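You operate a simulated robot arm through the tools that you are given. There is no shell and no other tool. Be economical: measure what you need, move in short steps, check, and stop when the job is done.

You run a simulated two-armed robot. Do the job below in one go: nothing can be reset, and whatever is moved stays where it is left.

Task
Put the leather cream jar on the window side of the bed away on the shelf over the shoe rack. Take the saucer from the window side of the bed and leave it on top of the guest book. Open the bench drawer, take the rolled socks on the door side of the bed and put it away in the inside of the bench drawer, then shut the drawer. The order is free. Set down upright: leather cream jar.

Only the result counts: the job must be done as asked and must still hold three seconds after the hand-in. Knocking over, shifting, dropping, spilling or breaking anything else fails it.

Robot
Two 7-joint arms with two-finger parallel grippers on one trunk, on a base that drives. Base frame: it is fixed to the floor where the robot stands at the start and does not move with it; the origin is under the middle of the robot, x ahead of it, y to its left, z up. Readings come in m, rad, newtons and seconds.
The left shoulder is at the start at [0.05, 0.187, 1.035], the right one opposite. With the tool pointing down near the work surface each hand reaches from about 0.1 to 0.66 m from the robot's upright axis, wherever it stands, measured 20 degrees to its own side. Places, roughly: bench drawer [3.1, 2.9, 0.3]; inside of the bench drawer [3.1, 2.9, 0.2]; rolled socks [1.5, -0.5, 0.75]; shelf over the shoe rack (18x82 cm) [3.4, -0.94, 0.92]. Payload 3.43 kg a hand.
Tool frame (each hand has its own): the origin (TCP) lies between the finger pads and is the grasp point; the fingertips stand 0.03 m ahead of it; z points along the fingers, y is the line along which they close. The gripper opens to 0.094 m. The fingers are 0.028 m wide and 0.01 m thick; the gripper's body (0.05 by 0.096 m) begins 0.055 m behind the TCP.
Orientation is that of the tool frame in the base frame, as [roll, pitch, yaw] about the fixed x, y, z axes, in that order (R = Rz(yaw) Ry(pitch) Rx(roll)). With the fingers straight down and closing along the base's y, the tool's x points along the base's -x, its y along +y and its z along -z.

Tools
- The arms move only by the tool send_rows. It takes "left_series", "right_series" or both (then of equal length, played together; a hand with none holds still); each is a list of rows, each an object of numbers (a shift or turn left out is 0, a gripper value left out holds the last): "x", "y", "z": the shift along the tool's x, y, z in units of 20 mm (1.0 is 20 mm); "ax", "ay", "az": the turn, a rotation vector about the tool's x, y, z in units of 8 degrees (1.0 is 8 degrees). In form: [{"x": .., "y": .., "z": .., "ax": .., "ay": .., "az": ..}, ...]. A call has 1 to 10 rows; each row shifts and turns the commanded pose from where the row before left it, along the tool's axes as they then stand. "left_grip" and "right_grip" are, for a hand that has rows, the opening, from 0 (shut) to 1 (fully open), set as the call begins (left out, the last holds). A call with a number of a shift or a turn outside -1 to 1 is refused whole. Rows are played at 5 a second. More than 0.05 m and 0.15 rad between two rows, or a gripper value outside its range, and nothing of the call is played. Where a pose cannot be reached the arm comes as near as it can. A force on the tool above 40 N (or 10 N above the force at the start of the call, whichever is more), or a blocked arm, ends the call early, and 0.2 s more pass. Each finger travels about 0.153 m/s and halts on what it meets, pressing with about 31 N; the grip force reading is that of the motor and also rises with nothing between the fingers. The clock runs only during rows and for 0.2 s after the last one: add rows that do not move to give the fingers time. It gives the time, the measured TCP pose, the force on the tool (base axes), the opening and the grip force at its end, in the units of the frame above (readings bear some noise), with the torque about the TCP (base axes, N m) and any sound that the robot's microphone picked up.
- Cameras (640 x 400 px; columns grow to the right, rows downward): "scene" is now at [0.1444, 0.0185, 1.1966]; the picture's right is [0.22, -0.98, 0.00], its down [-0.56, -0.13, -0.82] and it looks along [0.80, 0.18, -0.58] (base axes); focal length 251 px, centre (320, 200). "left" rides on the left gripper at [0.076, -0.014, -0.102] in its tool frame; the picture's right is [0.18, 0.98, 0.00], its down [-0.75, 0.14, -0.64] and it looks along [-0.63, 0.12, 0.77] (tool axes); focal length 243 px, centre (320, 200). "right" rides on the right gripper at [0.076, 0.014, -0.102] in its tool frame; the picture's right is [-0.18, 0.98, 0.00], its down [-0.75, -0.14, -0.64] and it looks along [-0.63, -0.12, 0.77] (tool axes); focal length 243 px, centre (320, 200). There is no depth. A picture from a camera that has moved, and an enlarged one, comes with that camera's place and axes in the base frame and with its lens.
- get_image(camera): a new picture of that camera. It takes no simulated time.
- slide_trunk(by): slides the trunk up (or, below 0, down) by that many m; the arms and the scene camera ride with it, the base frame stays. It gives what a move gives, with no picture.
- drive_base(legs): drives the robot by 1 to 6 legs, each [ahead, left, turn to the left] in m, m and rad, along the robot's own axes; the way and the turn of a leg run together, so that a leg with both is an arc; at most 1.5 m and 3.142 rad a leg. The arms and the cameras ride along, it lands a little off, and it stops where it bumps. It gives what a move gives.
- turn_head(pan, tilt): turns the head with the scene camera to pan (to the left, within 1.396 rad either way) and tilt (down, from -0.506 to 1.204), counted from straight ahead of the robot. It gives what a move gives.
- close_up(camera, box): a new picture of the part [left, top, right, bottom] of that camera's present view, enlarged. It takes no simulated time.
- hand_in(): hands the job in; it is judged then, once.

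Work in short steps. Places have to be worked out from the pictures, the camera data and where the tool is seen: move nearer, look again, correct. Check each grasp and each placing, and mend what went wrong. You have 165 turns and 122 pictures in all, those below and enlarged ones among them. Open the grippers and draw the arms clear of the work before you hand the job in, unless the task says otherwise; then end with one line.

The tools are called after "Request:" as a command line: name --argument value ..., lists and objects as JSON in quotes. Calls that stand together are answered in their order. send_rows: Moves the arms, as the interface text tells. Its arguments: {"type":"object","properties":{"left_series":{"type":"array"},"left_grip":{"type":"number"},"right_series":{"type":"array"},"right_grip":{"type":"number"}},"required":[]} The other tools are called the same way: slide_trunk (by) slides the trunk up or down; drive_base (legs) drives the base; turn_head (pan, tilt) turns the head that bears the scene camera; get_image (camera) takes a picture; close_up (camera, box) takes an enlarged picture of a part of a camera's view; hand_in () hands the job in.

At the start:

```text
time_s: 0.0
left_tcp_pos: [0.4512, 0.3384, 0.9927]
left_tool_rot: [-3.141, -0.003, 3.14]
left_wrist_force: [0.4, -0.5, 0.3]
left_torque: [0.02, -0.06, 0.02]
left_opening: 0.0941
left_gripper_force: 0.1
right_tcp_pos: [0.4506, -0.0636, 0.9561]
right_tool_rot: [-3.14, 0.0, 3.14]
right_wrist_force: [1.2, 0.3, 0.2]
right_torque: [0.03, 0.02, 0.0]
right_opening: 0.0942
right_gripper_force: 0.0
trunk travel left (down, up): [-0.25, 0.182]
robot x, y, heading: [0.0017, -0.0037, 0.002]
head pan, tilt: [0.218, 0.618]
```

scene: 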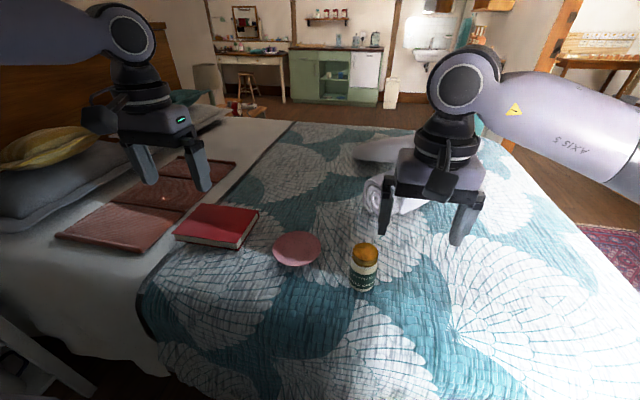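
right: 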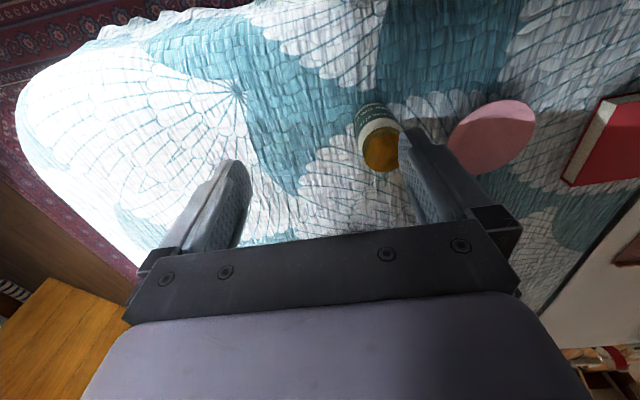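
left: 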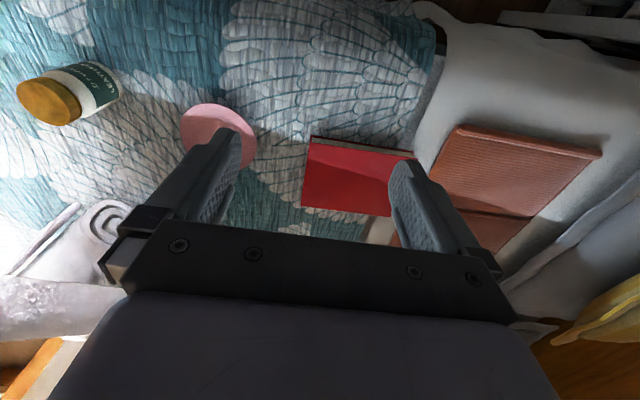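

The jar, saucer and red book are close by on the bed. I'll enlarge these areas to judge them better.

Request:
close_up --camera "scene" --box '[160, 180, 480, 380]'

Request:
close_up --camera "scene" --box '[200, 0, 640, 160]'

```text
2.00 times, centred on (320, 280) of scene
camera zoom: at [0.1444, 0.0185, 1.1966], right [0.22, -0.98, 0.0], down [-0.56, -0.13, -0.82], along [0.8, 0.18, -0.58], focal length 502 px, centre (320, 40)
```

zoom: 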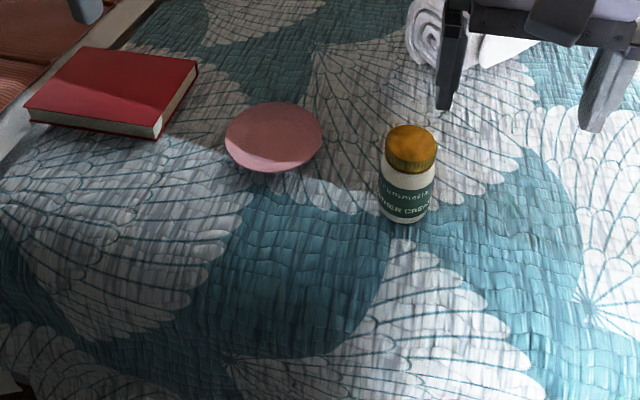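

```text
1.45 times, centred on (420, 80) of scene
camera zoom: at [0.1444, 0.0185, 1.1966], right [0.22, -0.98, 0.0], down [-0.56, -0.13, -0.82], along [0.8, 0.18, -0.58], focal length 365 px, centre (174, 374)
```

zoom: 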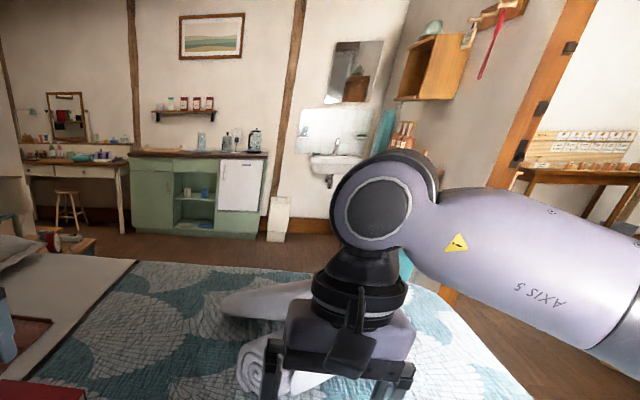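

Jar is about (0.51, 0.0), cap top z≈0.82, bed z≈0.72; saucer about (0.57, 0.17); red book about (0.59, 0.40). I turn the left hand so that it closes along base x, for pinching the saucer's near rim.

Request:
send_rows --left_series '[{"az": 1}, {"az": 1}, {"az": 1}, {"az": 1}, {"az": 1}, {"az": 1}, {"az": 1}, {"az": 1}, {"az": 1}, {"az": 1}]' --left_grip 0.7

Request:
close_up --camera "scene" --box '[0, 100, 320, 300]'

```text
time_s: 2.2
left_tcp_pos: [0.4503, 0.3385, 0.9937]
left_tool_rot: [-3.14, -0.001, 1.743]
left_wrist_force: [1.2, 0.1, -1.0]
left_torque: [0.06, 0.01, 0.0]
left_opening: 0.0658
left_gripper_force: 0.0
right_tcp_pos: [0.4508, -0.0628, 0.9562]
right_tool_rot: [3.141, 0.001, -3.14]
right_wrist_force: [-0.4, 0.2, 0.8]
right_torque: [-0.04, 0.0, 0.0]
right_opening: 0.0941
right_gripper_force: 0.1
trunk travel left (down, up): [-0.25, 0.182]
robot x, y, heading: [-0.0001, 0.0009, -0.007]
head pan, tilt: [0.218, 0.618]
```

```text
2.00 times, centred on (160, 200) of scene
camera zoom: at [0.1444, 0.0185, 1.1966], right [0.22, -0.98, 0.0], down [-0.56, -0.13, -0.82], along [0.8, 0.18, -0.58], focal length 502 px, centre (640, 200)
```

zoom: 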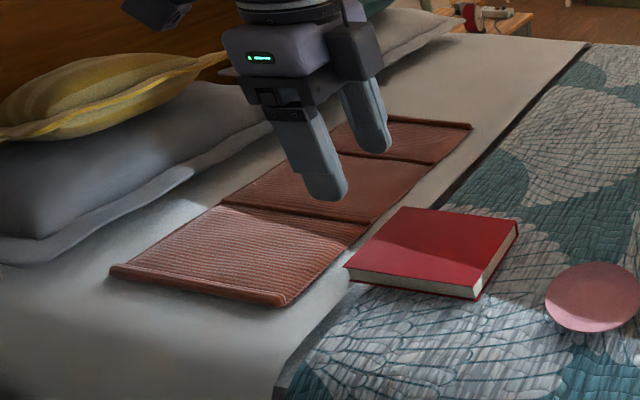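

The red one is the guest book. I finish the turn and move over the saucer's near rim.

Request:
send_rows --left_series '[{"az": 0.62}, {"az": 0.62}, {"x": -1, "y": 0.3}, {"x": -1, "y": 0.3}, {"x": -1, "y": 0.3}, {"x": -1, "y": 0.3}, {"x": -1, "y": 0.3}, {"x": -1, "z": 1}, {"z": 1}, {"z": 1}]'

Request:
get_image --camera "left"

Request:
get_image --camera "scene"

```text
time_s: 4.4
left_tcp_pos: [0.4811, 0.2175, 0.932]
left_tool_rot: [-3.141, 0.0, 1.573]
left_wrist_force: [0.2, 0.0, -0.1]
left_torque: [-0.01, -0.02, 0.01]
left_opening: 0.066
left_gripper_force: 0.0
right_tcp_pos: [0.4496, -0.0637, 0.957]
right_tool_rot: [-3.141, -0.001, -3.141]
right_wrist_force: [0.8, -0.7, -0.2]
right_torque: [-0.01, 0.03, -0.01]
right_opening: 0.0938
right_gripper_force: 0.1
trunk travel left (down, up): [-0.25, 0.182]
robot x, y, heading: [-0.0004, 0.0, 0.002]
head pan, tilt: [0.218, 0.618]
```

```text
115 pictures are left
camera left: at [0.4657, 0.2936, 1.0348], right [0.98, 0.19, 0.0], down [0.14, -0.75, 0.64], along [0.12, -0.63, -0.77], focal length 243 px, centre (320, 200)
```

left: 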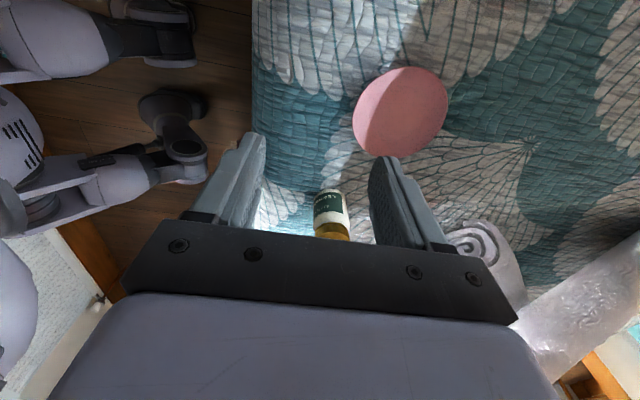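

```text
114 pictures are left
camera scene: at [0.1444, 0.0185, 1.1966], right [0.22, -0.98, 0.0], down [-0.56, -0.13, -0.82], along [0.8, 0.18, -0.58], focal length 251 px, centre (320, 200)
```

scene: 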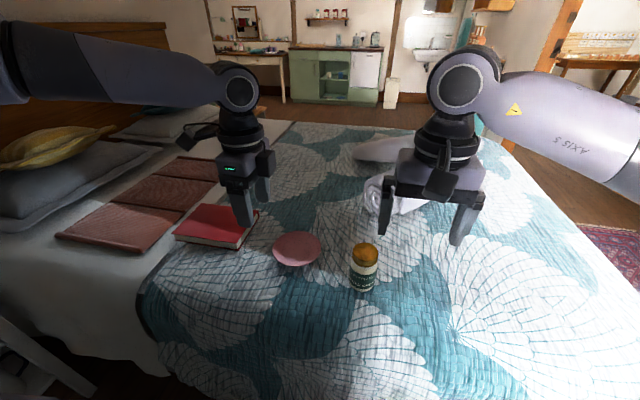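

Triangulating again, the saucer is at about (0.60, 0.19), bed z ≈ 0.68, diameter ≈ 0.12. I go to just above the near rim and look.

Request:
send_rows --left_series '[{"x": -0.4, "y": 1}, {"x": -0.4, "y": 1}, {"x": -0.3, "y": 0.95}, {"z": 1}, {"z": 1}, {"z": 1}, {"z": 1}, {"z": 1}, {"z": 1}]'

Request:
get_image --camera "left"

Request:
close_up --camera "scene" --box '[200, 160, 440, 310]'

```text
time_s: 6.4
left_tcp_pos: [0.4926, 0.2316, 0.8208]
left_tool_rot: [3.14, 0.0, 1.573]
left_wrist_force: [0.5, -0.1, 0.4]
left_torque: [-0.02, -0.02, 0.02]
left_opening: 0.0658
left_gripper_force: 0.1
left hand out of reach, approached as far as the arm can: row 2, 3, 6, 7, 8, 9
right_tcp_pos: [0.4501, -0.0644, 0.9559]
right_tool_rot: [3.141, 0.0, 3.14]
right_wrist_force: [-0.2, -1.2, -0.2]
right_torque: [0.01, -0.01, -0.05]
right_opening: 0.094
right_gripper_force: 0.0
trunk travel left (down, up): [-0.25, 0.182]
robot x, y, heading: [-0.0015, -0.0015, -0.002]
head pan, tilt: [0.218, 0.618]
```

```text
113 pictures are left
camera left: at [0.4785, 0.3075, 0.9232], right [0.98, 0.18, 0.0], down [0.14, -0.75, 0.64], along [0.12, -0.63, -0.77], focal length 243 px, centre (320, 200)
```

left: 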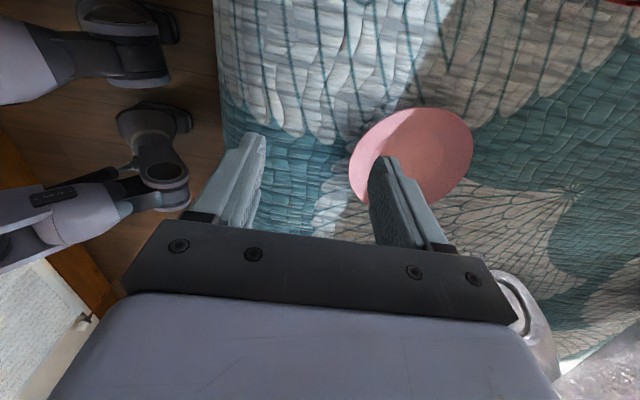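

```text
2.67 times, centred on (320, 235) of scene
camera zoom: at [0.1444, 0.0185, 1.1966], right [0.22, -0.98, 0.0], down [-0.56, -0.13, -0.82], along [0.8, 0.18, -0.58], focal length 669 px, centre (320, 107)
```

zoom: 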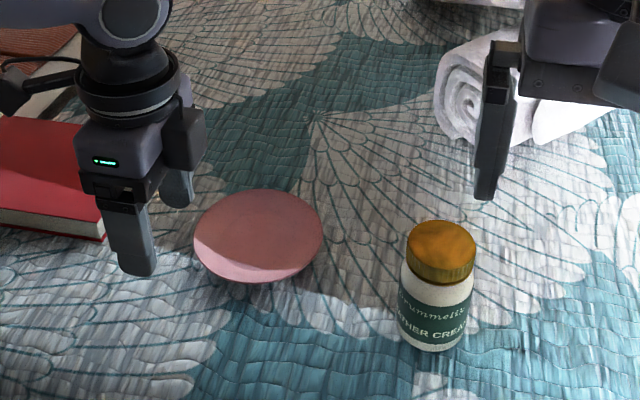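

The arm runs out of reach here. I look down at the gap between base and bed to see how far I may drive ahead.

Request:
turn_head --pan 0 --tilt 1.2

Request:
get_image --camera "scene"

```text
time_s: 7.4
left_tcp_pos: [0.4938, 0.2313, 0.8206]
left_tool_rot: [-3.142, 0.0, 1.571]
left_wrist_force: [0.1, 0.8, -0.4]
left_torque: [-0.02, 0.04, 0.02]
left_opening: 0.0657
left_gripper_force: 0.0
right_tcp_pos: [0.4509, -0.0639, 0.9558]
right_tool_rot: [3.141, -0.001, 3.141]
right_wrist_force: [-0.5, -1.2, 0.0]
right_torque: [0.02, 0.01, 0.0]
right_opening: 0.094
right_gripper_force: 0.0
trunk travel left (down, up): [-0.25, 0.182]
robot x, y, heading: [0.0006, 0.0053, -0.001]
head pan, tilt: [0.0, 1.201]
```

```text
111 pictures are left
camera scene: at [0.1146, -0.0006, 1.1535], right [0.0, -1.0, 0.0], down [-0.93, 0.0, -0.36], along [0.36, 0.0, -0.93], focal length 251 px, centre (320, 200)
```

scene: 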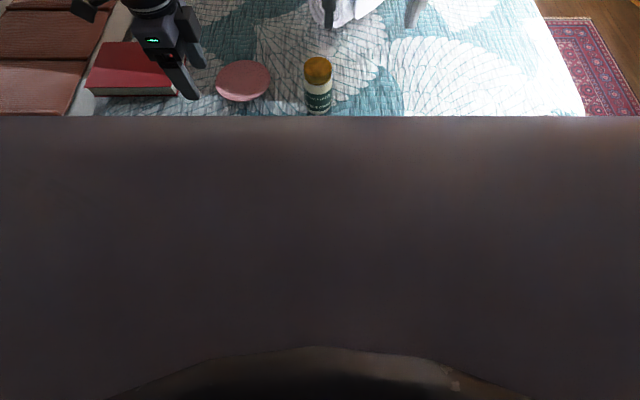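

The view is blocked by my own chest. I test whether the turned wrist is what limits reach: raise and turn back halfway.

Request:
send_rows --left_series '[{"z": -1}, {"z": -1}, {"z": -1}, {"az": -1}, {"az": -1}, {"az": -1}, {"az": -1}, {"az": -1}, {"az": -1}]'

Request:
turn_head --pan 0.2 --tilt 0.65

Request:
get_image --camera "left"

```text
time_s: 9.4
left_tcp_pos: [0.4933, 0.2339, 0.8803]
left_tool_rot: [-3.141, -0.001, 2.412]
left_wrist_force: [-0.2, -0.5, -0.3]
left_torque: [-0.02, 0.02, -0.01]
left_opening: 0.0657
left_gripper_force: 0.0
right_tcp_pos: [0.4507, -0.0642, 0.9565]
right_tool_rot: [-3.14, 0.0, -3.141]
right_wrist_force: [0.2, -0.7, 0.0]
right_torque: [-0.02, -0.01, 0.02]
right_opening: 0.0939
right_gripper_force: 0.1
trunk travel left (down, up): [-0.25, 0.182]
robot x, y, heading: [-0.0008, 0.0001, -0.007]
head pan, tilt: [0.0, 1.201]
```

```text
time_s: 10.4
left_tcp_pos: [0.4935, 0.2321, 0.8795]
left_tool_rot: [3.141, -0.001, 2.407]
left_wrist_force: [-0.7, 0.0, 0.2]
left_torque: [0.04, -0.01, 0.04]
left_opening: 0.0659
left_gripper_force: 0.0
right_tcp_pos: [0.4502, -0.0641, 0.9565]
right_tool_rot: [3.141, 0.001, -3.14]
right_wrist_force: [0.3, -0.3, -0.6]
right_torque: [0.02, -0.01, -0.05]
right_opening: 0.094
right_gripper_force: 0.1
trunk travel left (down, up): [-0.25, 0.182]
robot x, y, heading: [-0.0004, 0.0002, -0.001]
head pan, tilt: [0.201, 0.649]
```

```text
110 pictures are left
camera left: at [0.4268, 0.2726, 0.9831], right [0.52, 0.85, 0.0], down [0.66, -0.4, 0.64], along [0.55, -0.33, -0.77], focal length 243 px, centre (320, 200)
```

left: 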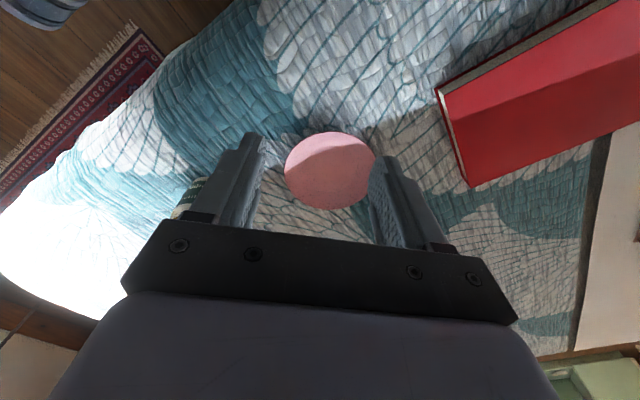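

The saucer is dead ahead of the hand. I try moving to its near-right rim at this yaw.

Request:
send_rows --left_series '[{"x": -0.9, "y": -0.15}, {"x": -0.9, "y": -0.15}, {"x": -0.9, "y": -0.15}, {"x": -0.9, "y": -0.15}, {"x": -0.9, "y": -0.15}, {"x": -0.8, "y": -0.13}]'

Request:
get_image --camera "left"

Request:
get_image --camera "scene"

```text
time_s: 11.8
left_tcp_pos: [0.5018, 0.2079, 0.8889]
left_tool_rot: [3.141, -0.001, 2.41]
left_wrist_force: [-0.8, -0.1, -0.3]
left_torque: [0.0, 0.02, 0.02]
left_opening: 0.0657
left_gripper_force: 0.0
left hand out of reach, approached as far as the arm can: row 2, 3, 4, 5, 6
right_tcp_pos: [0.4498, -0.0646, 0.9558]
right_tool_rot: [-3.141, 0.0, -3.141]
right_wrist_force: [-0.1, 0.1, 0.1]
right_torque: [0.01, 0.0, 0.0]
right_opening: 0.0939
right_gripper_force: 0.0
trunk travel left (down, up): [-0.25, 0.182]
robot x, y, heading: [0.0016, -0.0033, 0.002]
head pan, tilt: [0.201, 0.649]
```

```text
109 pictures are left
camera left: at [0.4347, 0.2492, 0.9924], right [0.52, 0.85, 0.0], down [0.65, -0.4, 0.64], along [0.55, -0.33, -0.77], focal length 243 px, centre (320, 200)
```

left: 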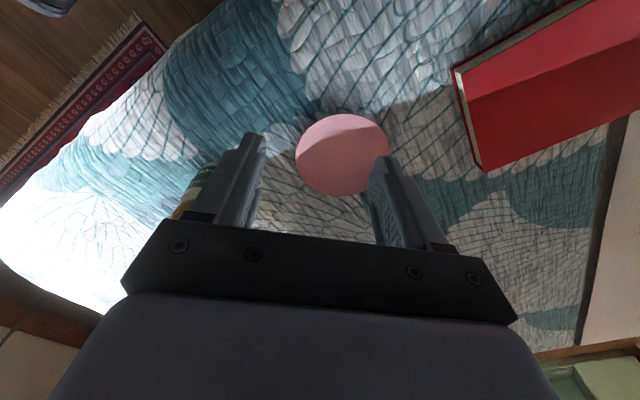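

```text
108 pictures are left
camera scene: at [0.1437, 0.0167, 1.1938], right [0.2, -0.98, 0.0], down [-0.59, -0.12, -0.8], along [0.78, 0.16, -0.6], focal length 251 px, centre (320, 200)
```

scene: 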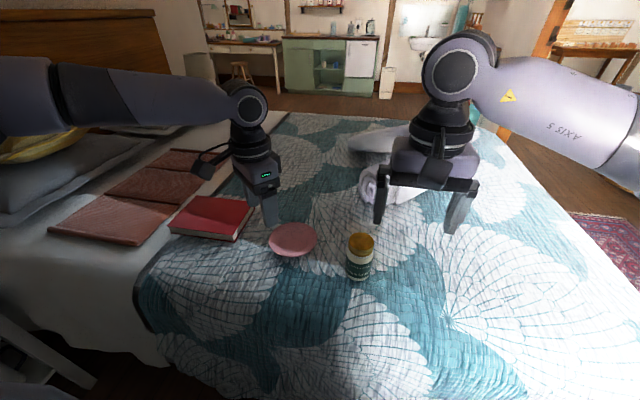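

It's a plain reach limit, so I bring the base a little closer and to the left (bed edge is at x≈0.40).

Request:
drive_base --legs '[[0.07, 0.1, 0.0]]'

Request:
get_image --camera "left"

```text
time_s: 13.0
left_tcp_pos: [0.5591, 0.2893, 0.888]
left_tool_rot: [-3.14, -0.001, 2.399]
left_wrist_force: [1.3, -0.2, 0.3]
left_torque: [0.02, 0.02, 0.0]
left_opening: 0.0658
left_gripper_force: 0.1
right_tcp_pos: [0.506, 0.0162, 0.9562]
right_tool_rot: [-3.139, -0.001, 3.127]
right_wrist_force: [0.0, 0.4, 0.2]
right_torque: [-0.04, 0.0, 0.01]
right_opening: 0.094
right_gripper_force: 0.1
trunk travel left (down, up): [-0.25, 0.182]
robot x, y, heading: [0.0541, 0.0862, -0.016]
head pan, tilt: [0.201, 0.649]
stopped in leg 1: the robot was blocked; the commanded pose is now the measured one
```

```text
107 pictures are left
camera left: at [0.4939, 0.3301, 0.9914], right [0.53, 0.85, 0.0], down [0.65, -0.41, 0.64], along [0.54, -0.34, -0.77], focal length 243 px, centre (320, 200)
```

left: 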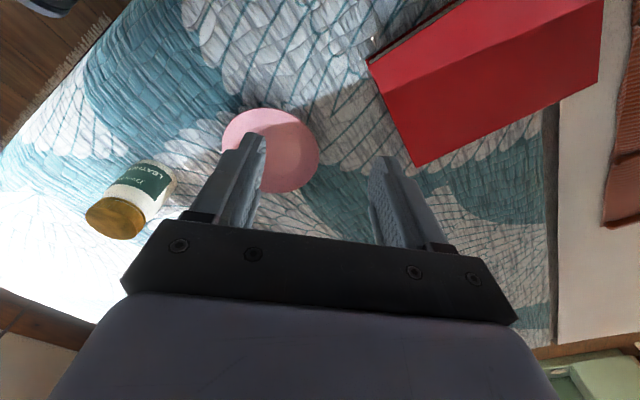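

Base contacted the bed and stopped; I back off slightly. Then I raise both hands and lower the trunk to test reach from a lower shoulder.

Request:
drive_base --legs '[[-0.015, 0.0, 0.016]]'

Request:
send_rows --right_series '[{"z": -1}, {"z": -1}, {"z": -1}, {"z": -1}, {"z": -1}]' --left_series '[{"z": -1}, {"z": -1}, {"z": -1}, {"z": 0}, {"z": 0}]'

Request:
slide_trunk --by -0.12

Request:
send_rows --left_series '[{"x": -1}, {"x": -1}, {"x": -1}]'

```text
time_s: 13.8
left_tcp_pos: [0.5413, 0.2978, 0.8895]
left_tool_rot: [-3.138, 0.001, 2.413]
left_wrist_force: [0.1, -0.1, -0.2]
left_torque: [0.0, 0.01, 0.01]
left_opening: 0.066
left_gripper_force: 0.1
right_tcp_pos: [0.4916, 0.0243, 0.9559]
right_tool_rot: [-3.139, 0.0, -3.139]
right_wrist_force: [-0.4, 0.0, 0.9]
right_torque: [0.01, -0.03, -0.01]
right_opening: 0.0943
right_gripper_force: 0.2
trunk travel left (down, up): [-0.25, 0.182]
robot x, y, heading: [0.0416, 0.0864, 0.0]
head pan, tilt: [0.201, 0.649]
```

```text
time_s: 15.0
left_tcp_pos: [0.5413, 0.2963, 0.9481]
left_tool_rot: [-3.141, -0.002, 2.414]
left_wrist_force: [-0.5, 0.1, 0.2]
left_torque: [0.01, 0.02, 0.0]
left_opening: 0.0659
left_gripper_force: 0.0
right_tcp_pos: [0.4916, 0.0243, 1.057]
right_tool_rot: [-3.137, 0.001, -3.14]
right_wrist_force: [-0.4, -0.3, 0.5]
right_torque: [-0.01, 0.03, -0.02]
right_opening: 0.0939
right_gripper_force: 0.1
trunk travel left (down, up): [-0.25, 0.182]
robot x, y, heading: [0.0409, 0.0852, 0.006]
head pan, tilt: [0.201, 0.649]
```

```text
time_s: 16.5
left_tcp_pos: [0.5423, 0.2976, 0.8285]
left_tool_rot: [-3.139, 0.0, 2.414]
left_wrist_force: [-1.1, -0.2, -0.3]
left_torque: [0.01, -0.01, 0.01]
left_opening: 0.0658
left_gripper_force: 0.0
right_tcp_pos: [0.4924, 0.0241, 0.9368]
right_tool_rot: [-3.139, 0.001, -3.14]
right_wrist_force: [-0.2, -0.2, -0.5]
right_torque: [-0.03, 0.02, 0.02]
right_opening: 0.094
right_gripper_force: 0.0
trunk travel left (down, up): [-0.13, 0.302]
robot x, y, heading: [0.0418, 0.0864, 0.003]
head pan, tilt: [0.201, 0.649]
```

```text
time_s: 17.3
left_tcp_pos: [0.5454, 0.2936, 0.8273]
left_tool_rot: [-3.138, 0.0, 2.414]
left_wrist_force: [-0.3, -0.8, -0.7]
left_torque: [-0.02, 0.0, 0.0]
left_opening: 0.0658
left_gripper_force: 0.0
left hand out of reach, approached as far as the arm can: row 1, 2, 3
right_tcp_pos: [0.4922, 0.025, 0.9375]
right_tool_rot: [-3.139, 0.0, -3.139]
right_wrist_force: [-0.1, 1.4, -0.3]
right_torque: [0.01, -0.01, 0.0]
right_opening: 0.0942
right_gripper_force: 0.0
trunk travel left (down, up): [-0.13, 0.302]
robot x, y, heading: [0.0428, 0.0869, 0.003]
head pan, tilt: [0.201, 0.649]
```

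I probe which direction is limited: first to the left, then ahead.

Request:
send_rows --left_series '[{"x": 0.66, "y": 0.75}, {"x": 0.66, "y": 0.75}, {"x": 0.66, "y": 0.75}, {"x": -0.75, "y": 0.66}, {"x": -0.75, "y": 0.66}, {"x": -0.75, "y": 0.66}]'

Request:
send_rows --right_series '[{"x": -1}, {"x": -1}, {"x": -1}, {"x": -1}, {"x": -1}]'

Request:
get_image --camera "scene"

```text
time_s: 18.7
left_tcp_pos: [0.5886, 0.3575, 0.827]
left_tool_rot: [-3.139, 0.001, 2.414]
left_wrist_force: [0.5, -0.7, -0.6]
left_torque: [0.02, 0.0, -0.01]
left_opening: 0.0659
left_gripper_force: 0.1
left hand out of reach, approached as far as the arm can: row 6
right_tcp_pos: [0.4915, 0.025, 0.9372]
right_tool_rot: [-3.139, -0.001, -3.139]
right_wrist_force: [0.3, -0.2, -0.2]
right_torque: [0.01, 0.01, 0.0]
right_opening: 0.0937
right_gripper_force: 0.2
trunk travel left (down, up): [-0.13, 0.302]
robot x, y, heading: [0.0375, 0.0846, 0.008]
head pan, tilt: [0.201, 0.649]
```

```text
time_s: 19.9
left_tcp_pos: [0.5884, 0.3582, 0.8272]
left_tool_rot: [-3.139, -0.001, 2.414]
left_wrist_force: [0.3, -0.4, 0.2]
left_torque: [0.0, -0.01, -0.01]
left_opening: 0.0656
left_gripper_force: 0.1
right_tcp_pos: [0.5908, 0.0251, 0.9388]
right_tool_rot: [-3.14, -0.001, -3.139]
right_wrist_force: [-1.0, -0.4, 0.7]
right_torque: [0.02, 0.02, -0.03]
right_opening: 0.0939
right_gripper_force: 0.0
trunk travel left (down, up): [-0.13, 0.302]
robot x, y, heading: [0.0411, 0.0878, -0.0]
head pan, tilt: [0.201, 0.649]
```

```text
106 pictures are left
camera scene: at [0.1846, 0.1038, 1.0738], right [0.2, -0.98, 0.0], down [-0.59, -0.12, -0.8], along [0.78, 0.16, -0.6], focal length 251 px, centre (320, 200)
```

scene: 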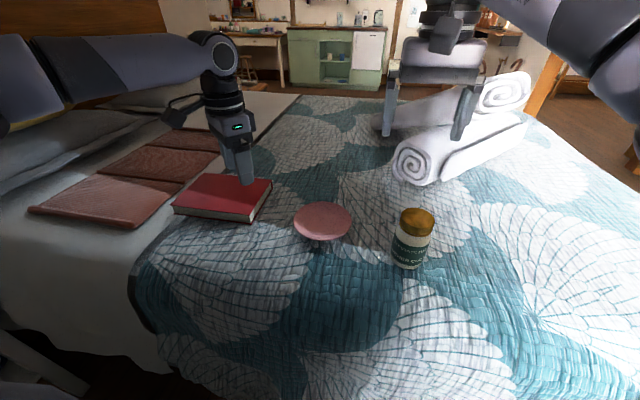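

The limit comes from turning the wrist this way; with the default yaw the reach is fine. I turn the left hand the other way, to pinch the saucer's near-left rim.

Request:
send_rows --left_series '[{"az": -1}, {"az": -1}, {"az": -1}, {"az": -1}, {"az": -1}, {"az": -1}, {"az": -1}, {"az": -1}, {"az": -1}, {"az": -1}]'

Request:
get_image --camera "left"

```text
time_s: 22.1
left_tcp_pos: [0.588, 0.3593, 0.8281]
left_tool_rot: [3.139, -0.003, -2.467]
left_wrist_force: [0.0, 0.1, -0.5]
left_torque: [0.03, 0.01, -0.02]
left_opening: 0.0657
left_gripper_force: 0.0
right_tcp_pos: [0.5904, 0.0249, 0.9394]
right_tool_rot: [3.141, -0.001, -3.141]
right_wrist_force: [0.0, 0.6, 0.3]
right_torque: [-0.02, 0.0, -0.02]
right_opening: 0.0942
right_gripper_force: 0.1
trunk travel left (down, up): [-0.13, 0.302]
robot x, y, heading: [0.043, 0.087, 0.003]
head pan, tilt: [0.201, 0.649]
```

```text
105 pictures are left
camera left: at [0.5363, 0.2994, 0.9307], right [-0.76, 0.65, 0.0], down [0.5, 0.58, 0.64], along [0.42, 0.49, -0.77], focal length 243 px, centre (320, 200)
```

left: 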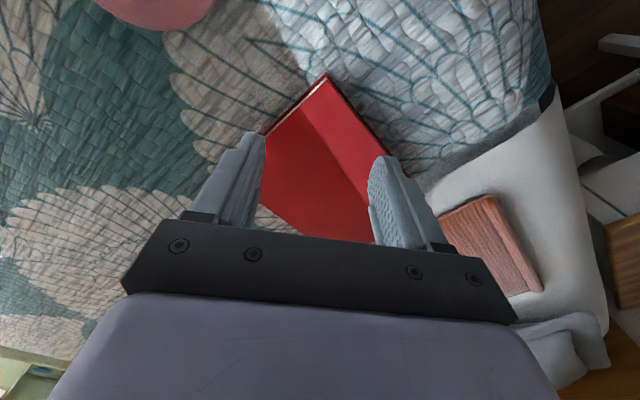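

Book spans about x 0.56–0.715, y 0.34–0.51, top z≈0.72. I move the hand over the saucer's near-left rim (≈0.557, 0.238) and look.

Request:
send_rows --left_series '[{"x": 1, "y": -0.75}, {"x": 1, "y": -0.75}, {"x": 1, "y": -0.75}, {"x": 1, "y": -0.75}, {"x": 1, "y": -0.76}, {"z": 1}, {"z": 0.5}]'

Request:
get_image --camera "left"

Request:
close_up --camera "scene" --box '[200, 120, 440, 270]'

```text
time_s: 23.7
left_tcp_pos: [0.5178, 0.269, 0.7969]
left_tool_rot: [-3.139, -0.001, -2.474]
left_wrist_force: [0.4, -0.1, 0.2]
left_torque: [0.03, 0.02, 0.0]
left_opening: 0.0659
left_gripper_force: 0.1
left hand out of reach, approached as far as the arm can: row 1, 2, 3, 4, 5
right_tcp_pos: [0.5901, 0.0266, 0.9385]
right_tool_rot: [3.141, 0.0, -3.14]
right_wrist_force: [-0.1, -0.3, 0.3]
right_torque: [-0.02, -0.01, 0.0]
right_opening: 0.0941
right_gripper_force: 0.0
trunk travel left (down, up): [-0.13, 0.302]
robot x, y, heading: [0.0393, 0.0871, 0.002]
head pan, tilt: [0.201, 0.649]
```

```text
104 pictures are left
camera left: at [0.4672, 0.2106, 0.9003], right [-0.75, 0.66, 0.0], down [0.5, 0.58, 0.64], along [0.42, 0.48, -0.77], focal length 243 px, centre (320, 200)
```

left: 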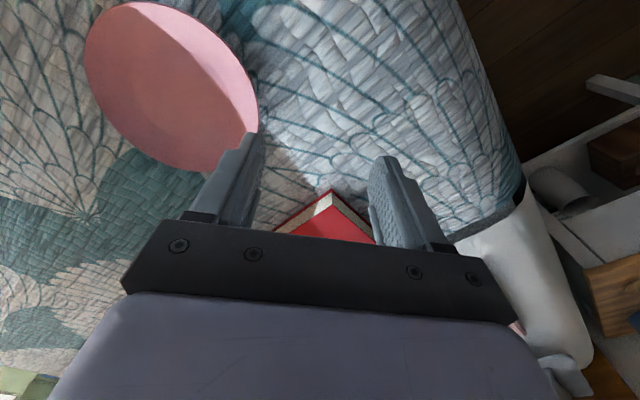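

```text
2.67 times, centred on (320, 195) of scene
camera zoom: at [0.1846, 0.1037, 1.0738], right [0.2, -0.98, 0.0], down [-0.59, -0.12, -0.8], along [0.78, 0.16, -0.6], focal length 669 px, centre (320, 213)
```

zoom: 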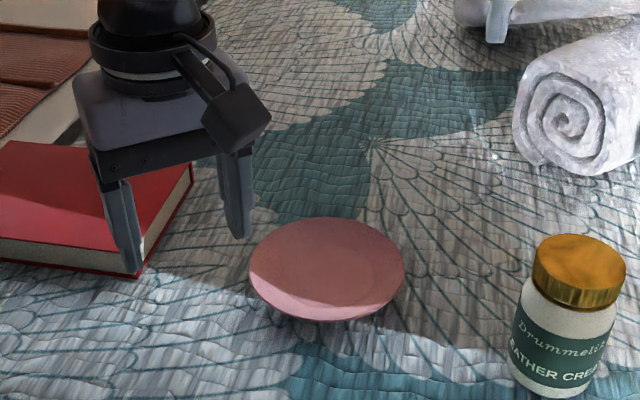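

The inner region is out of reach for the left hand, so I shift the base 0.11 m to the right instead.

Request:
drive_base --legs '[[0.0, -0.11, 0.0]]'

Request:
send_rows --left_series '[{"x": -0.75, "y": -0.6}, {"x": -0.75, "y": -0.6}, {"x": -0.62, "y": 0.78}, {"x": -0.62, "y": 0.78}, {"x": -0.62, "y": 0.78}, {"x": -0.62, "y": 0.78}]'

Request:
get_image --camera "left"

```text
time_s: 24.9
left_tcp_pos: [0.5194, 0.1609, 0.7978]
left_tool_rot: [-3.139, -0.002, -2.472]
left_wrist_force: [-0.6, 0.0, -0.1]
left_torque: [0.04, -0.02, 0.0]
left_opening: 0.0657
left_gripper_force: 0.0
right_tcp_pos: [0.5911, -0.0831, 0.9388]
right_tool_rot: [-3.14, 0.001, -3.138]
right_wrist_force: [0.7, 0.1, 1.0]
right_torque: [-0.03, 0.03, 0.01]
right_opening: 0.094
right_gripper_force: 0.1
trunk travel left (down, up): [-0.13, 0.302]
robot x, y, heading: [0.0415, -0.0246, 0.003]
head pan, tilt: [0.201, 0.649]
```

```text
time_s: 26.3
left_tcp_pos: [0.5408, 0.259, 0.8002]
left_tool_rot: [-3.139, -0.002, -2.473]
left_wrist_force: [-0.4, -0.1, 0.7]
left_torque: [0.0, 0.01, -0.03]
left_opening: 0.0658
left_gripper_force: 0.0
left hand out of reach, approached as far as the arm can: row 1, 2
right_tcp_pos: [0.591, -0.083, 0.9383]
right_tool_rot: [-3.14, 0.001, -3.138]
right_wrist_force: [0.0, -0.1, 0.3]
right_torque: [0.03, 0.02, 0.0]
right_opening: 0.094
right_gripper_force: 0.1
trunk travel left (down, up): [-0.13, 0.302]
robot x, y, heading: [0.0426, -0.0229, 0.006]
head pan, tilt: [0.201, 0.649]
```

```text
102 pictures are left
camera left: at [0.4893, 0.1995, 0.9027], right [-0.75, 0.66, 0.0], down [0.5, 0.58, 0.64], along [0.42, 0.48, -0.77], focal length 243 px, centre (320, 200)
```

left: 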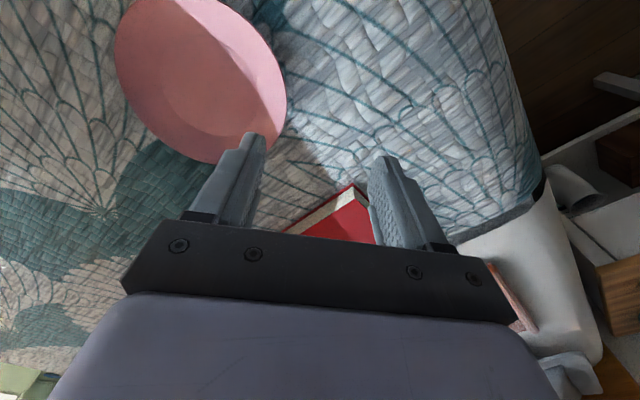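

Now move across so that the rim lies between the fingers.

Request:
send_rows --left_series '[{"y": -0.65}, {"y": -0.65}, {"z": 1}]'

Request:
get_image --camera "left"

Request:
get_image --camera "scene"

```text
time_s: 27.1
left_tcp_pos: [0.5564, 0.2381, 0.7773]
left_tool_rot: [-3.139, 0.0, -2.471]
left_wrist_force: [0.5, -0.1, 0.1]
left_torque: [0.02, -0.03, -0.01]
left_opening: 0.0658
left_gripper_force: 0.2
right_tcp_pos: [0.5909, -0.0825, 0.9396]
right_tool_rot: [-3.139, 0.0, -3.137]
right_wrist_force: [-0.9, -0.1, -0.3]
right_torque: [0.0, 0.0, 0.01]
right_opening: 0.094
right_gripper_force: 0.1
trunk travel left (down, up): [-0.13, 0.302]
robot x, y, heading: [0.0415, -0.0186, 0.003]
head pan, tilt: [0.201, 0.649]
```

```text
101 pictures are left
camera left: at [0.5046, 0.1798, 0.8813], right [-0.75, 0.66, 0.0], down [0.5, 0.58, 0.64], along [0.42, 0.48, -0.77], focal length 243 px, centre (320, 200)
```

left: 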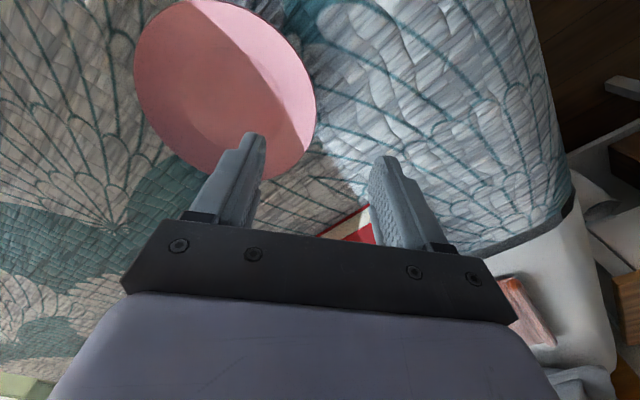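

```text
100 pictures are left
camera scene: at [0.185, -0.0049, 1.0738], right [0.2, -0.98, 0.0], down [-0.59, -0.12, -0.8], along [0.78, 0.16, -0.6], focal length 251 px, centre (320, 200)
```

scene: 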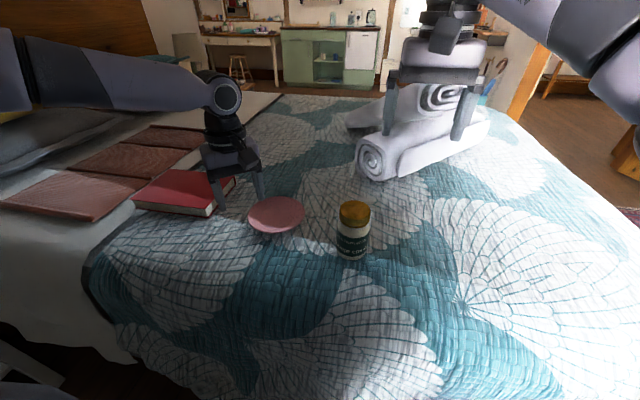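

Rim lies about 7 mm inward of the hand centre; I correct, narrow the fingers and descend partway.

Request:
send_rows --left_series '[{"y": -0.35}, {"z": 1}, {"z": 1}, {"z": 0.3}]' --left_grip 0.45

Request:
get_image --camera "left"

Request:
close_up --camera "scene" --box '[180, 130, 340, 230]'

```text
time_s: 28.1
left_tcp_pos: [0.5611, 0.2328, 0.733]
left_tool_rot: [-3.141, -0.001, -2.473]
left_wrist_force: [0.1, 0.1, 0.5]
left_torque: [0.03, -0.01, 0.0]
left_opening: 0.0424
left_gripper_force: 0.0
right_tcp_pos: [0.5916, -0.0827, 0.9377]
right_tool_rot: [-3.14, 0.0, -3.138]
right_wrist_force: [0.6, 0.0, 0.2]
right_torque: [0.01, -0.01, -0.01]
right_opening: 0.0941
right_gripper_force: 0.1
trunk travel left (down, up): [-0.13, 0.302]
robot x, y, heading: [0.0441, -0.0221, 0.001]
head pan, tilt: [0.201, 0.649]
```

```text
99 pictures are left
camera left: at [0.5096, 0.1739, 0.8355], right [-0.75, 0.66, 0.0], down [0.5, 0.58, 0.64], along [0.42, 0.48, -0.77], focal length 243 px, centre (320, 200)
```

left: 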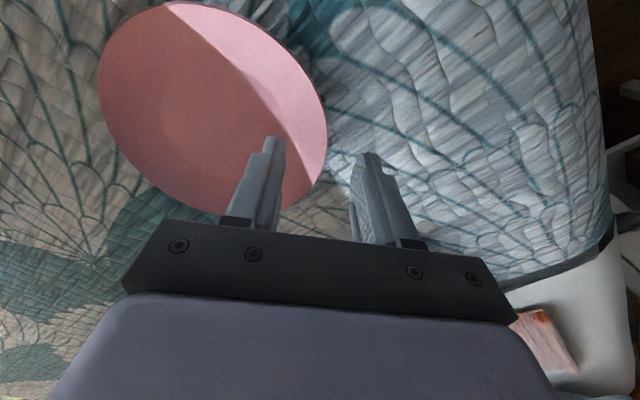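

```text
4.00 times, centred on (260, 180) of scene
camera zoom: at [0.185, -0.0048, 1.0738], right [0.2, -0.98, 0.0], down [-0.59, -0.12, -0.8], along [0.78, 0.16, -0.6], focal length 1004 px, centre (560, 280)
```

zoom: 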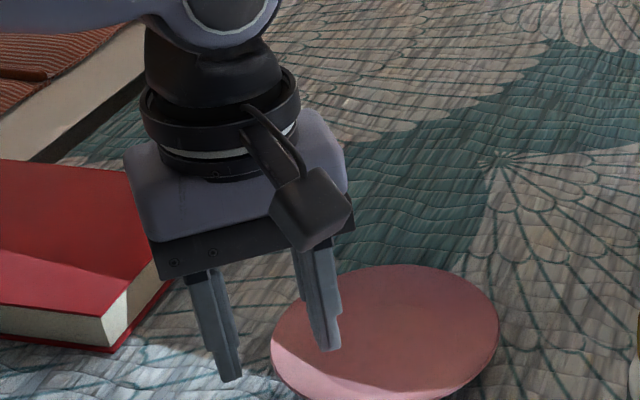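

Fingers straddle the rim. I descend slowly, watching force.

Request:
send_rows --left_series '[{"z": 0.25}, {"z": 0.25}, {"z": 0.25}]'

Request:
close_up --camera "scene" --box '[180, 150, 340, 250]'

```text
time_s: 28.9
left_tcp_pos: [0.561, 0.2343, 0.7192]
left_tool_rot: [-3.136, 0.001, -2.472]
left_wrist_force: [1.2, -0.8, 5.1]
left_torque: [-0.18, -0.03, 0.03]
left_opening: 0.0432
left_gripper_force: 1.1
right_tcp_pos: [0.5913, -0.0825, 0.9382]
right_tool_rot: [3.142, 0.0, -3.138]
right_wrist_force: [0.0, -0.1, 0.0]
right_torque: [0.0, 0.04, 0.0]
right_opening: 0.0941
right_gripper_force: 0.2
trunk travel left (down, up): [-0.13, 0.302]
robot x, y, heading: [0.0363, -0.0251, 0.004]
head pan, tilt: [0.201, 0.649]
```

```text
4.00 times, centred on (260, 200) of scene
camera zoom: at [0.1847, -0.0051, 1.0739], right [0.2, -0.98, 0.0], down [-0.59, -0.12, -0.8], along [0.78, 0.16, -0.6], focal length 1004 px, centre (560, 200)
```

zoom: 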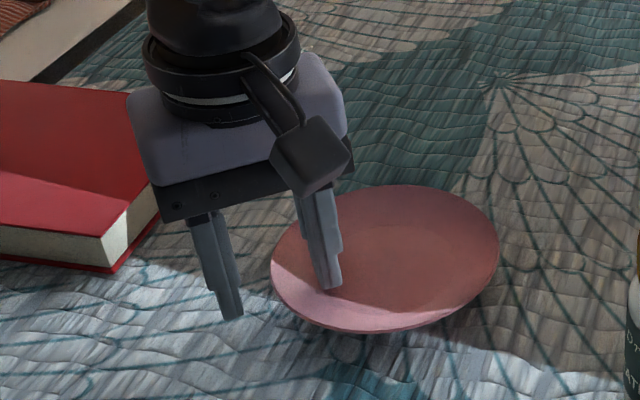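

Inner finger has light contact with the dish. I close on the rim.

Request:
send_rows --left_series '[{"z": 0.0}, {"z": 0.0}, {"z": 0.0}]' --left_grip 0.0

Request:
close_up --camera "scene" --box '[180, 150, 340, 250]'

```text
time_s: 29.7
left_tcp_pos: [0.5606, 0.2342, 0.7214]
left_tool_rot: [-3.134, 0.002, -2.472]
left_wrist_force: [0.6, 3.3, 18.4]
left_torque: [-0.5, -0.16, 0.12]
left_opening: 0.0216
left_gripper_force: 31.2
right_tcp_pos: [0.5907, -0.0823, 0.9398]
right_tool_rot: [3.141, 0.002, -3.136]
right_wrist_force: [0.3, 0.1, -0.4]
right_torque: [-0.01, 0.02, -0.02]
right_opening: 0.0939
right_gripper_force: 0.2
trunk travel left (down, up): [-0.13, 0.302]
robot x, y, heading: [0.04, -0.0226, 0.002]
head pan, tilt: [0.201, 0.649]
```

```text
4.00 times, centred on (260, 200) of scene
camera zoom: at [0.1838, -0.0052, 1.0742], right [0.2, -0.98, 0.0], down [-0.59, -0.12, -0.8], along [0.78, 0.16, -0.6], focal length 1004 px, centre (560, 200)
```

zoom: 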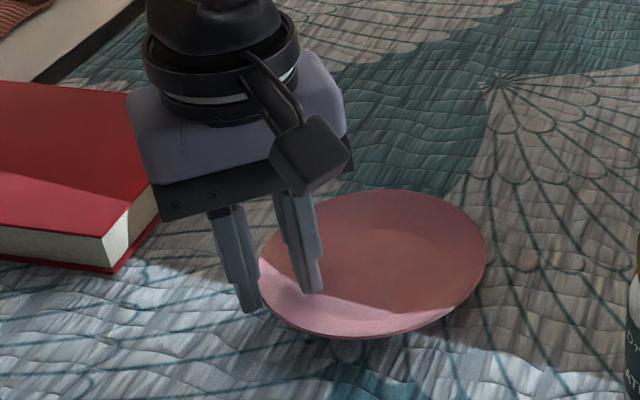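

It holds at 21.6 mm across the rim. I lift slowly and check.

Request:
send_rows --left_series '[{"z": -0.3}, {"z": -0.4}, {"z": -0.5}, {"z": -0.6}, {"z": 0}]'

Request:
close_up --camera "scene" --box '[180, 130, 340, 230]'

Request:
get_image --camera "left"

```text
time_s: 30.9
left_tcp_pos: [0.5595, 0.233, 0.7548]
left_tool_rot: [-3.14, 0.0, -2.473]
left_wrist_force: [-1.0, -0.1, 0.1]
left_torque: [0.04, 0.04, 0.02]
left_opening: 0.0
left_gripper_force: 31.1
right_tcp_pos: [0.5907, -0.0817, 0.939]
right_tool_rot: [-3.14, 0.0, -3.138]
right_wrist_force: [-0.2, 0.5, 0.0]
right_torque: [-0.04, 0.0, 0.02]
right_opening: 0.0942
right_gripper_force: 0.0
trunk travel left (down, up): [-0.13, 0.302]
robot x, y, heading: [0.0386, -0.0196, 0.002]
head pan, tilt: [0.201, 0.649]
```

```text
4.00 times, centred on (260, 180) of scene
camera zoom: at [0.185, -0.0049, 1.0737], right [0.2, -0.98, 0.0], down [-0.59, -0.12, -0.8], along [0.78, 0.16, -0.6], focal length 1004 px, centre (560, 280)
```

zoom: 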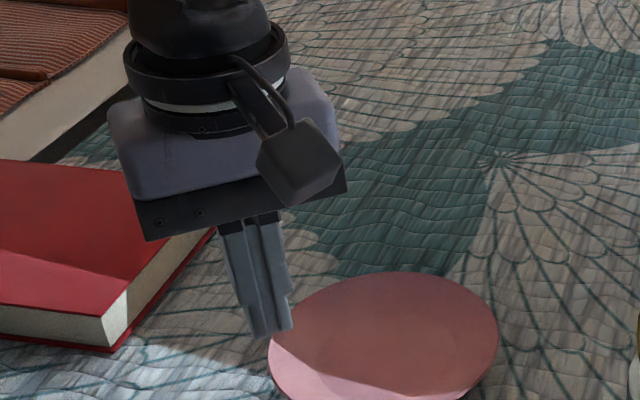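

```text
94 pictures are left
camera left: at [0.5087, 0.1748, 0.8583], right [-0.75, 0.66, 0.0], down [0.5, 0.58, 0.64], along [0.42, 0.48, -0.77], focal length 243 px, centre (320, 200)
```

left: 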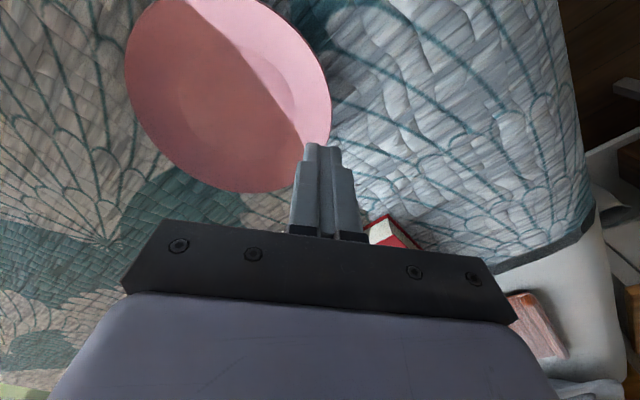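

The rim slipped out: its wall is too sloped for a vertical pinch. I raise, back outward, and tilt the hand ~55° so one finger can go under the rim and the other above.

Request:
send_rows --left_series '[{"z": -1}, {"z": -1}, {"y": 1}, {"y": 1}, {"y": 1, "ax": 1}, {"ax": 1}, {"ax": 1}, {"ax": 1}, {"ax": 1}, {"ax": 1}]' --left_grip 0.3

Request:
get_image --camera "left"

Request:
close_up --camera "scene" --box '[180, 130, 340, 230]'

```text
time_s: 33.1
left_tcp_pos: [0.5213, 0.2787, 0.7939]
left_tool_rot: [-2.299, 0.0, -2.473]
left_wrist_force: [0.3, 0.5, 0.4]
left_torque: [0.0, 0.05, 0.03]
left_opening: 0.0282
left_gripper_force: 0.1
right_tcp_pos: [0.5905, -0.0825, 0.9394]
right_tool_rot: [-3.14, 0.0, -3.139]
right_wrist_force: [0.3, -0.9, 0.7]
right_torque: [-0.04, -0.02, -0.01]
right_opening: 0.094
right_gripper_force: 0.0
trunk travel left (down, up): [-0.13, 0.302]
robot x, y, heading: [0.0443, -0.0266, 0.002]
head pan, tilt: [0.201, 0.649]
```

```text
93 pictures are left
camera left: at [0.4207, 0.2842, 0.8735], right [-0.55, 0.4, -0.73], down [0.24, 0.92, 0.32], along [0.8, 0.0, -0.6], focal length 243 px, centre (320, 200)
```

left: 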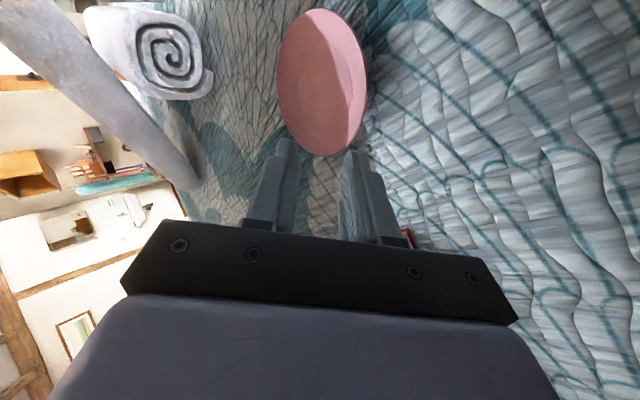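

```text
4.00 times, centred on (260, 180) of scene
camera zoom: at [0.185, -0.0048, 1.0738], right [0.2, -0.98, 0.0], down [-0.59, -0.12, -0.8], along [0.78, 0.16, -0.6], focal length 1004 px, centre (560, 280)
```

zoom: 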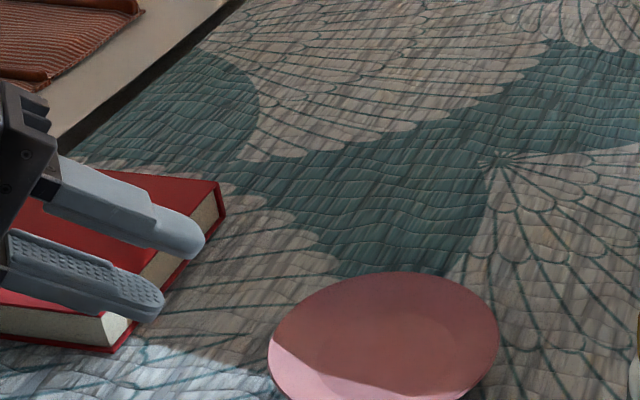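

Good view of finger orientation. I tilt one step more and lower towards just outside the near-left rim.

Request:
send_rows --left_series '[{"ax": 1}, {"x": 0.47, "y": 0.65, "z": 0.8}, {"y": 0.65, "z": 0.8}, {"y": 0.64, "z": 0.8}]'

Request:
get_image --camera "left"

Request:
close_up --camera "scene" --box '[180, 150, 340, 250]'

```text
time_s: 34.1
left_tcp_pos: [0.528, 0.2588, 0.7333]
left_tool_rot: [-2.162, -0.001, -2.472]
left_wrist_force: [-0.5, -0.9, 0.1]
left_torque: [0.0, 0.0, 0.01]
left_opening: 0.0286
left_gripper_force: 0.0
right_tcp_pos: [0.5908, -0.082, 0.9378]
right_tool_rot: [-3.14, -0.001, -3.139]
right_wrist_force: [0.1, -0.6, -0.1]
right_torque: [0.02, 0.02, -0.01]
right_opening: 0.0943
right_gripper_force: 0.2
trunk travel left (down, up): [-0.13, 0.302]
robot x, y, heading: [0.04, -0.023, 0.002]
head pan, tilt: [0.201, 0.649]
```

```text
91 pictures are left
camera left: at [0.4191, 0.2716, 0.8031], right [-0.48, 0.31, -0.82], down [0.21, 0.95, 0.24], along [0.85, -0.06, -0.53], focal length 243 px, centre (320, 200)
```

left: 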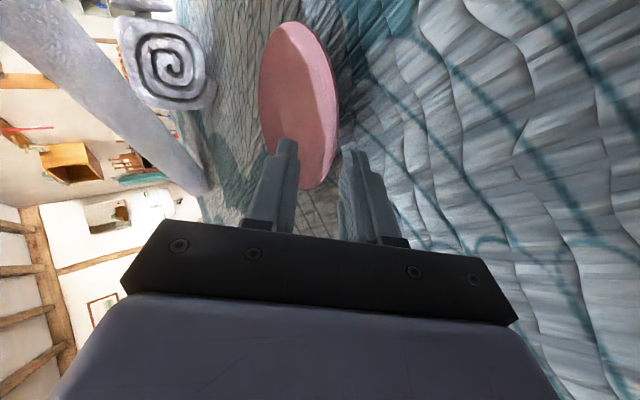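

```text
4.00 times, centred on (260, 200) of scene
camera zoom: at [0.185, -0.0048, 1.0738], right [0.2, -0.98, 0.0], down [-0.59, -0.12, -0.8], along [0.78, 0.16, -0.6], focal length 1004 px, centre (560, 200)
```

zoom: 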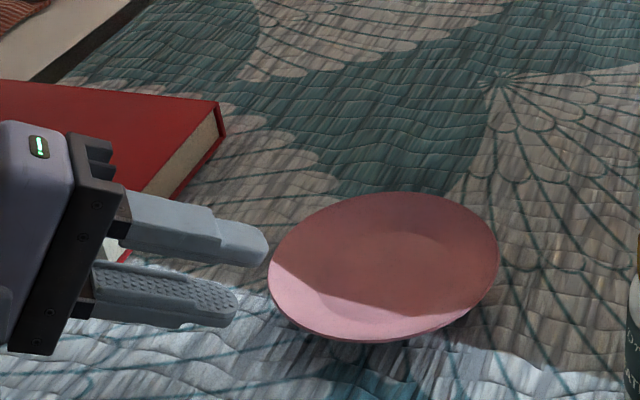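

The rim is nearly aligned with the gap. I go straight down in small steps until the lower finger is near the bed.

Request:
send_rows --left_series '[{"y": 0.25, "z": 0.17}, {"y": 0.25, "z": 0.17}, {"y": 0.2, "z": 0.13}]'

Request:
get_image --camera "left"

Request:
close_up --camera "scene" --box '[180, 150, 340, 250]'

```text
time_s: 34.9
left_tcp_pos: [0.5267, 0.2577, 0.7181]
left_tool_rot: [-2.161, -0.001, -2.473]
left_wrist_force: [-0.9, -0.4, -0.1]
left_torque: [-0.02, 0.0, 0.0]
left_opening: 0.0281
left_gripper_force: 0.1
right_tcp_pos: [0.5911, -0.0823, 0.9382]
right_tool_rot: [-3.141, 0.0, -3.138]
right_wrist_force: [0.1, -1.2, -0.2]
right_torque: [-0.02, 0.01, 0.03]
right_opening: 0.0941
right_gripper_force: 0.0
trunk travel left (down, up): [-0.13, 0.302]
robot x, y, heading: [0.0415, -0.0229, 0.001]
head pan, tilt: [0.201, 0.649]
```

```text
89 pictures are left
camera left: at [0.4182, 0.2712, 0.7872], right [-0.49, 0.31, -0.82], down [0.21, 0.95, 0.24], along [0.85, -0.06, -0.53], focal length 243 px, centre (320, 200)
```

left: 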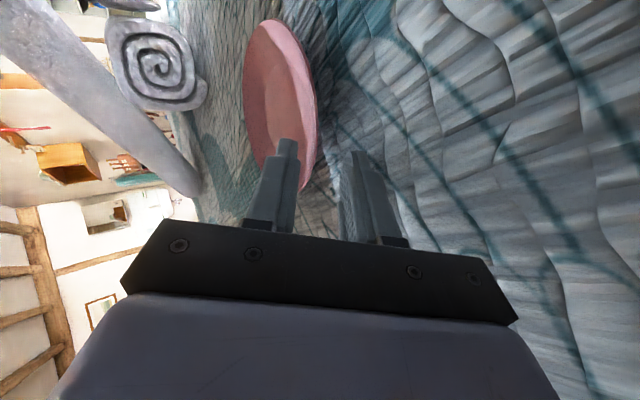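

```text
4.00 times, centred on (260, 200) of scene
camera zoom: at [0.185, -0.0049, 1.0738], right [0.2, -0.98, 0.0], down [-0.59, -0.12, -0.8], along [0.78, 0.16, -0.6], focal length 1004 px, centre (560, 200)
```

zoom: 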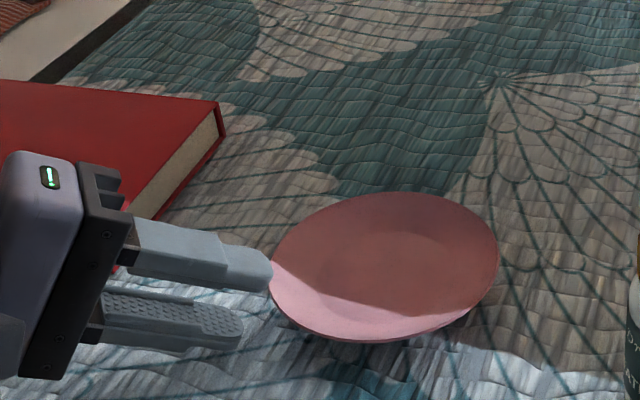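

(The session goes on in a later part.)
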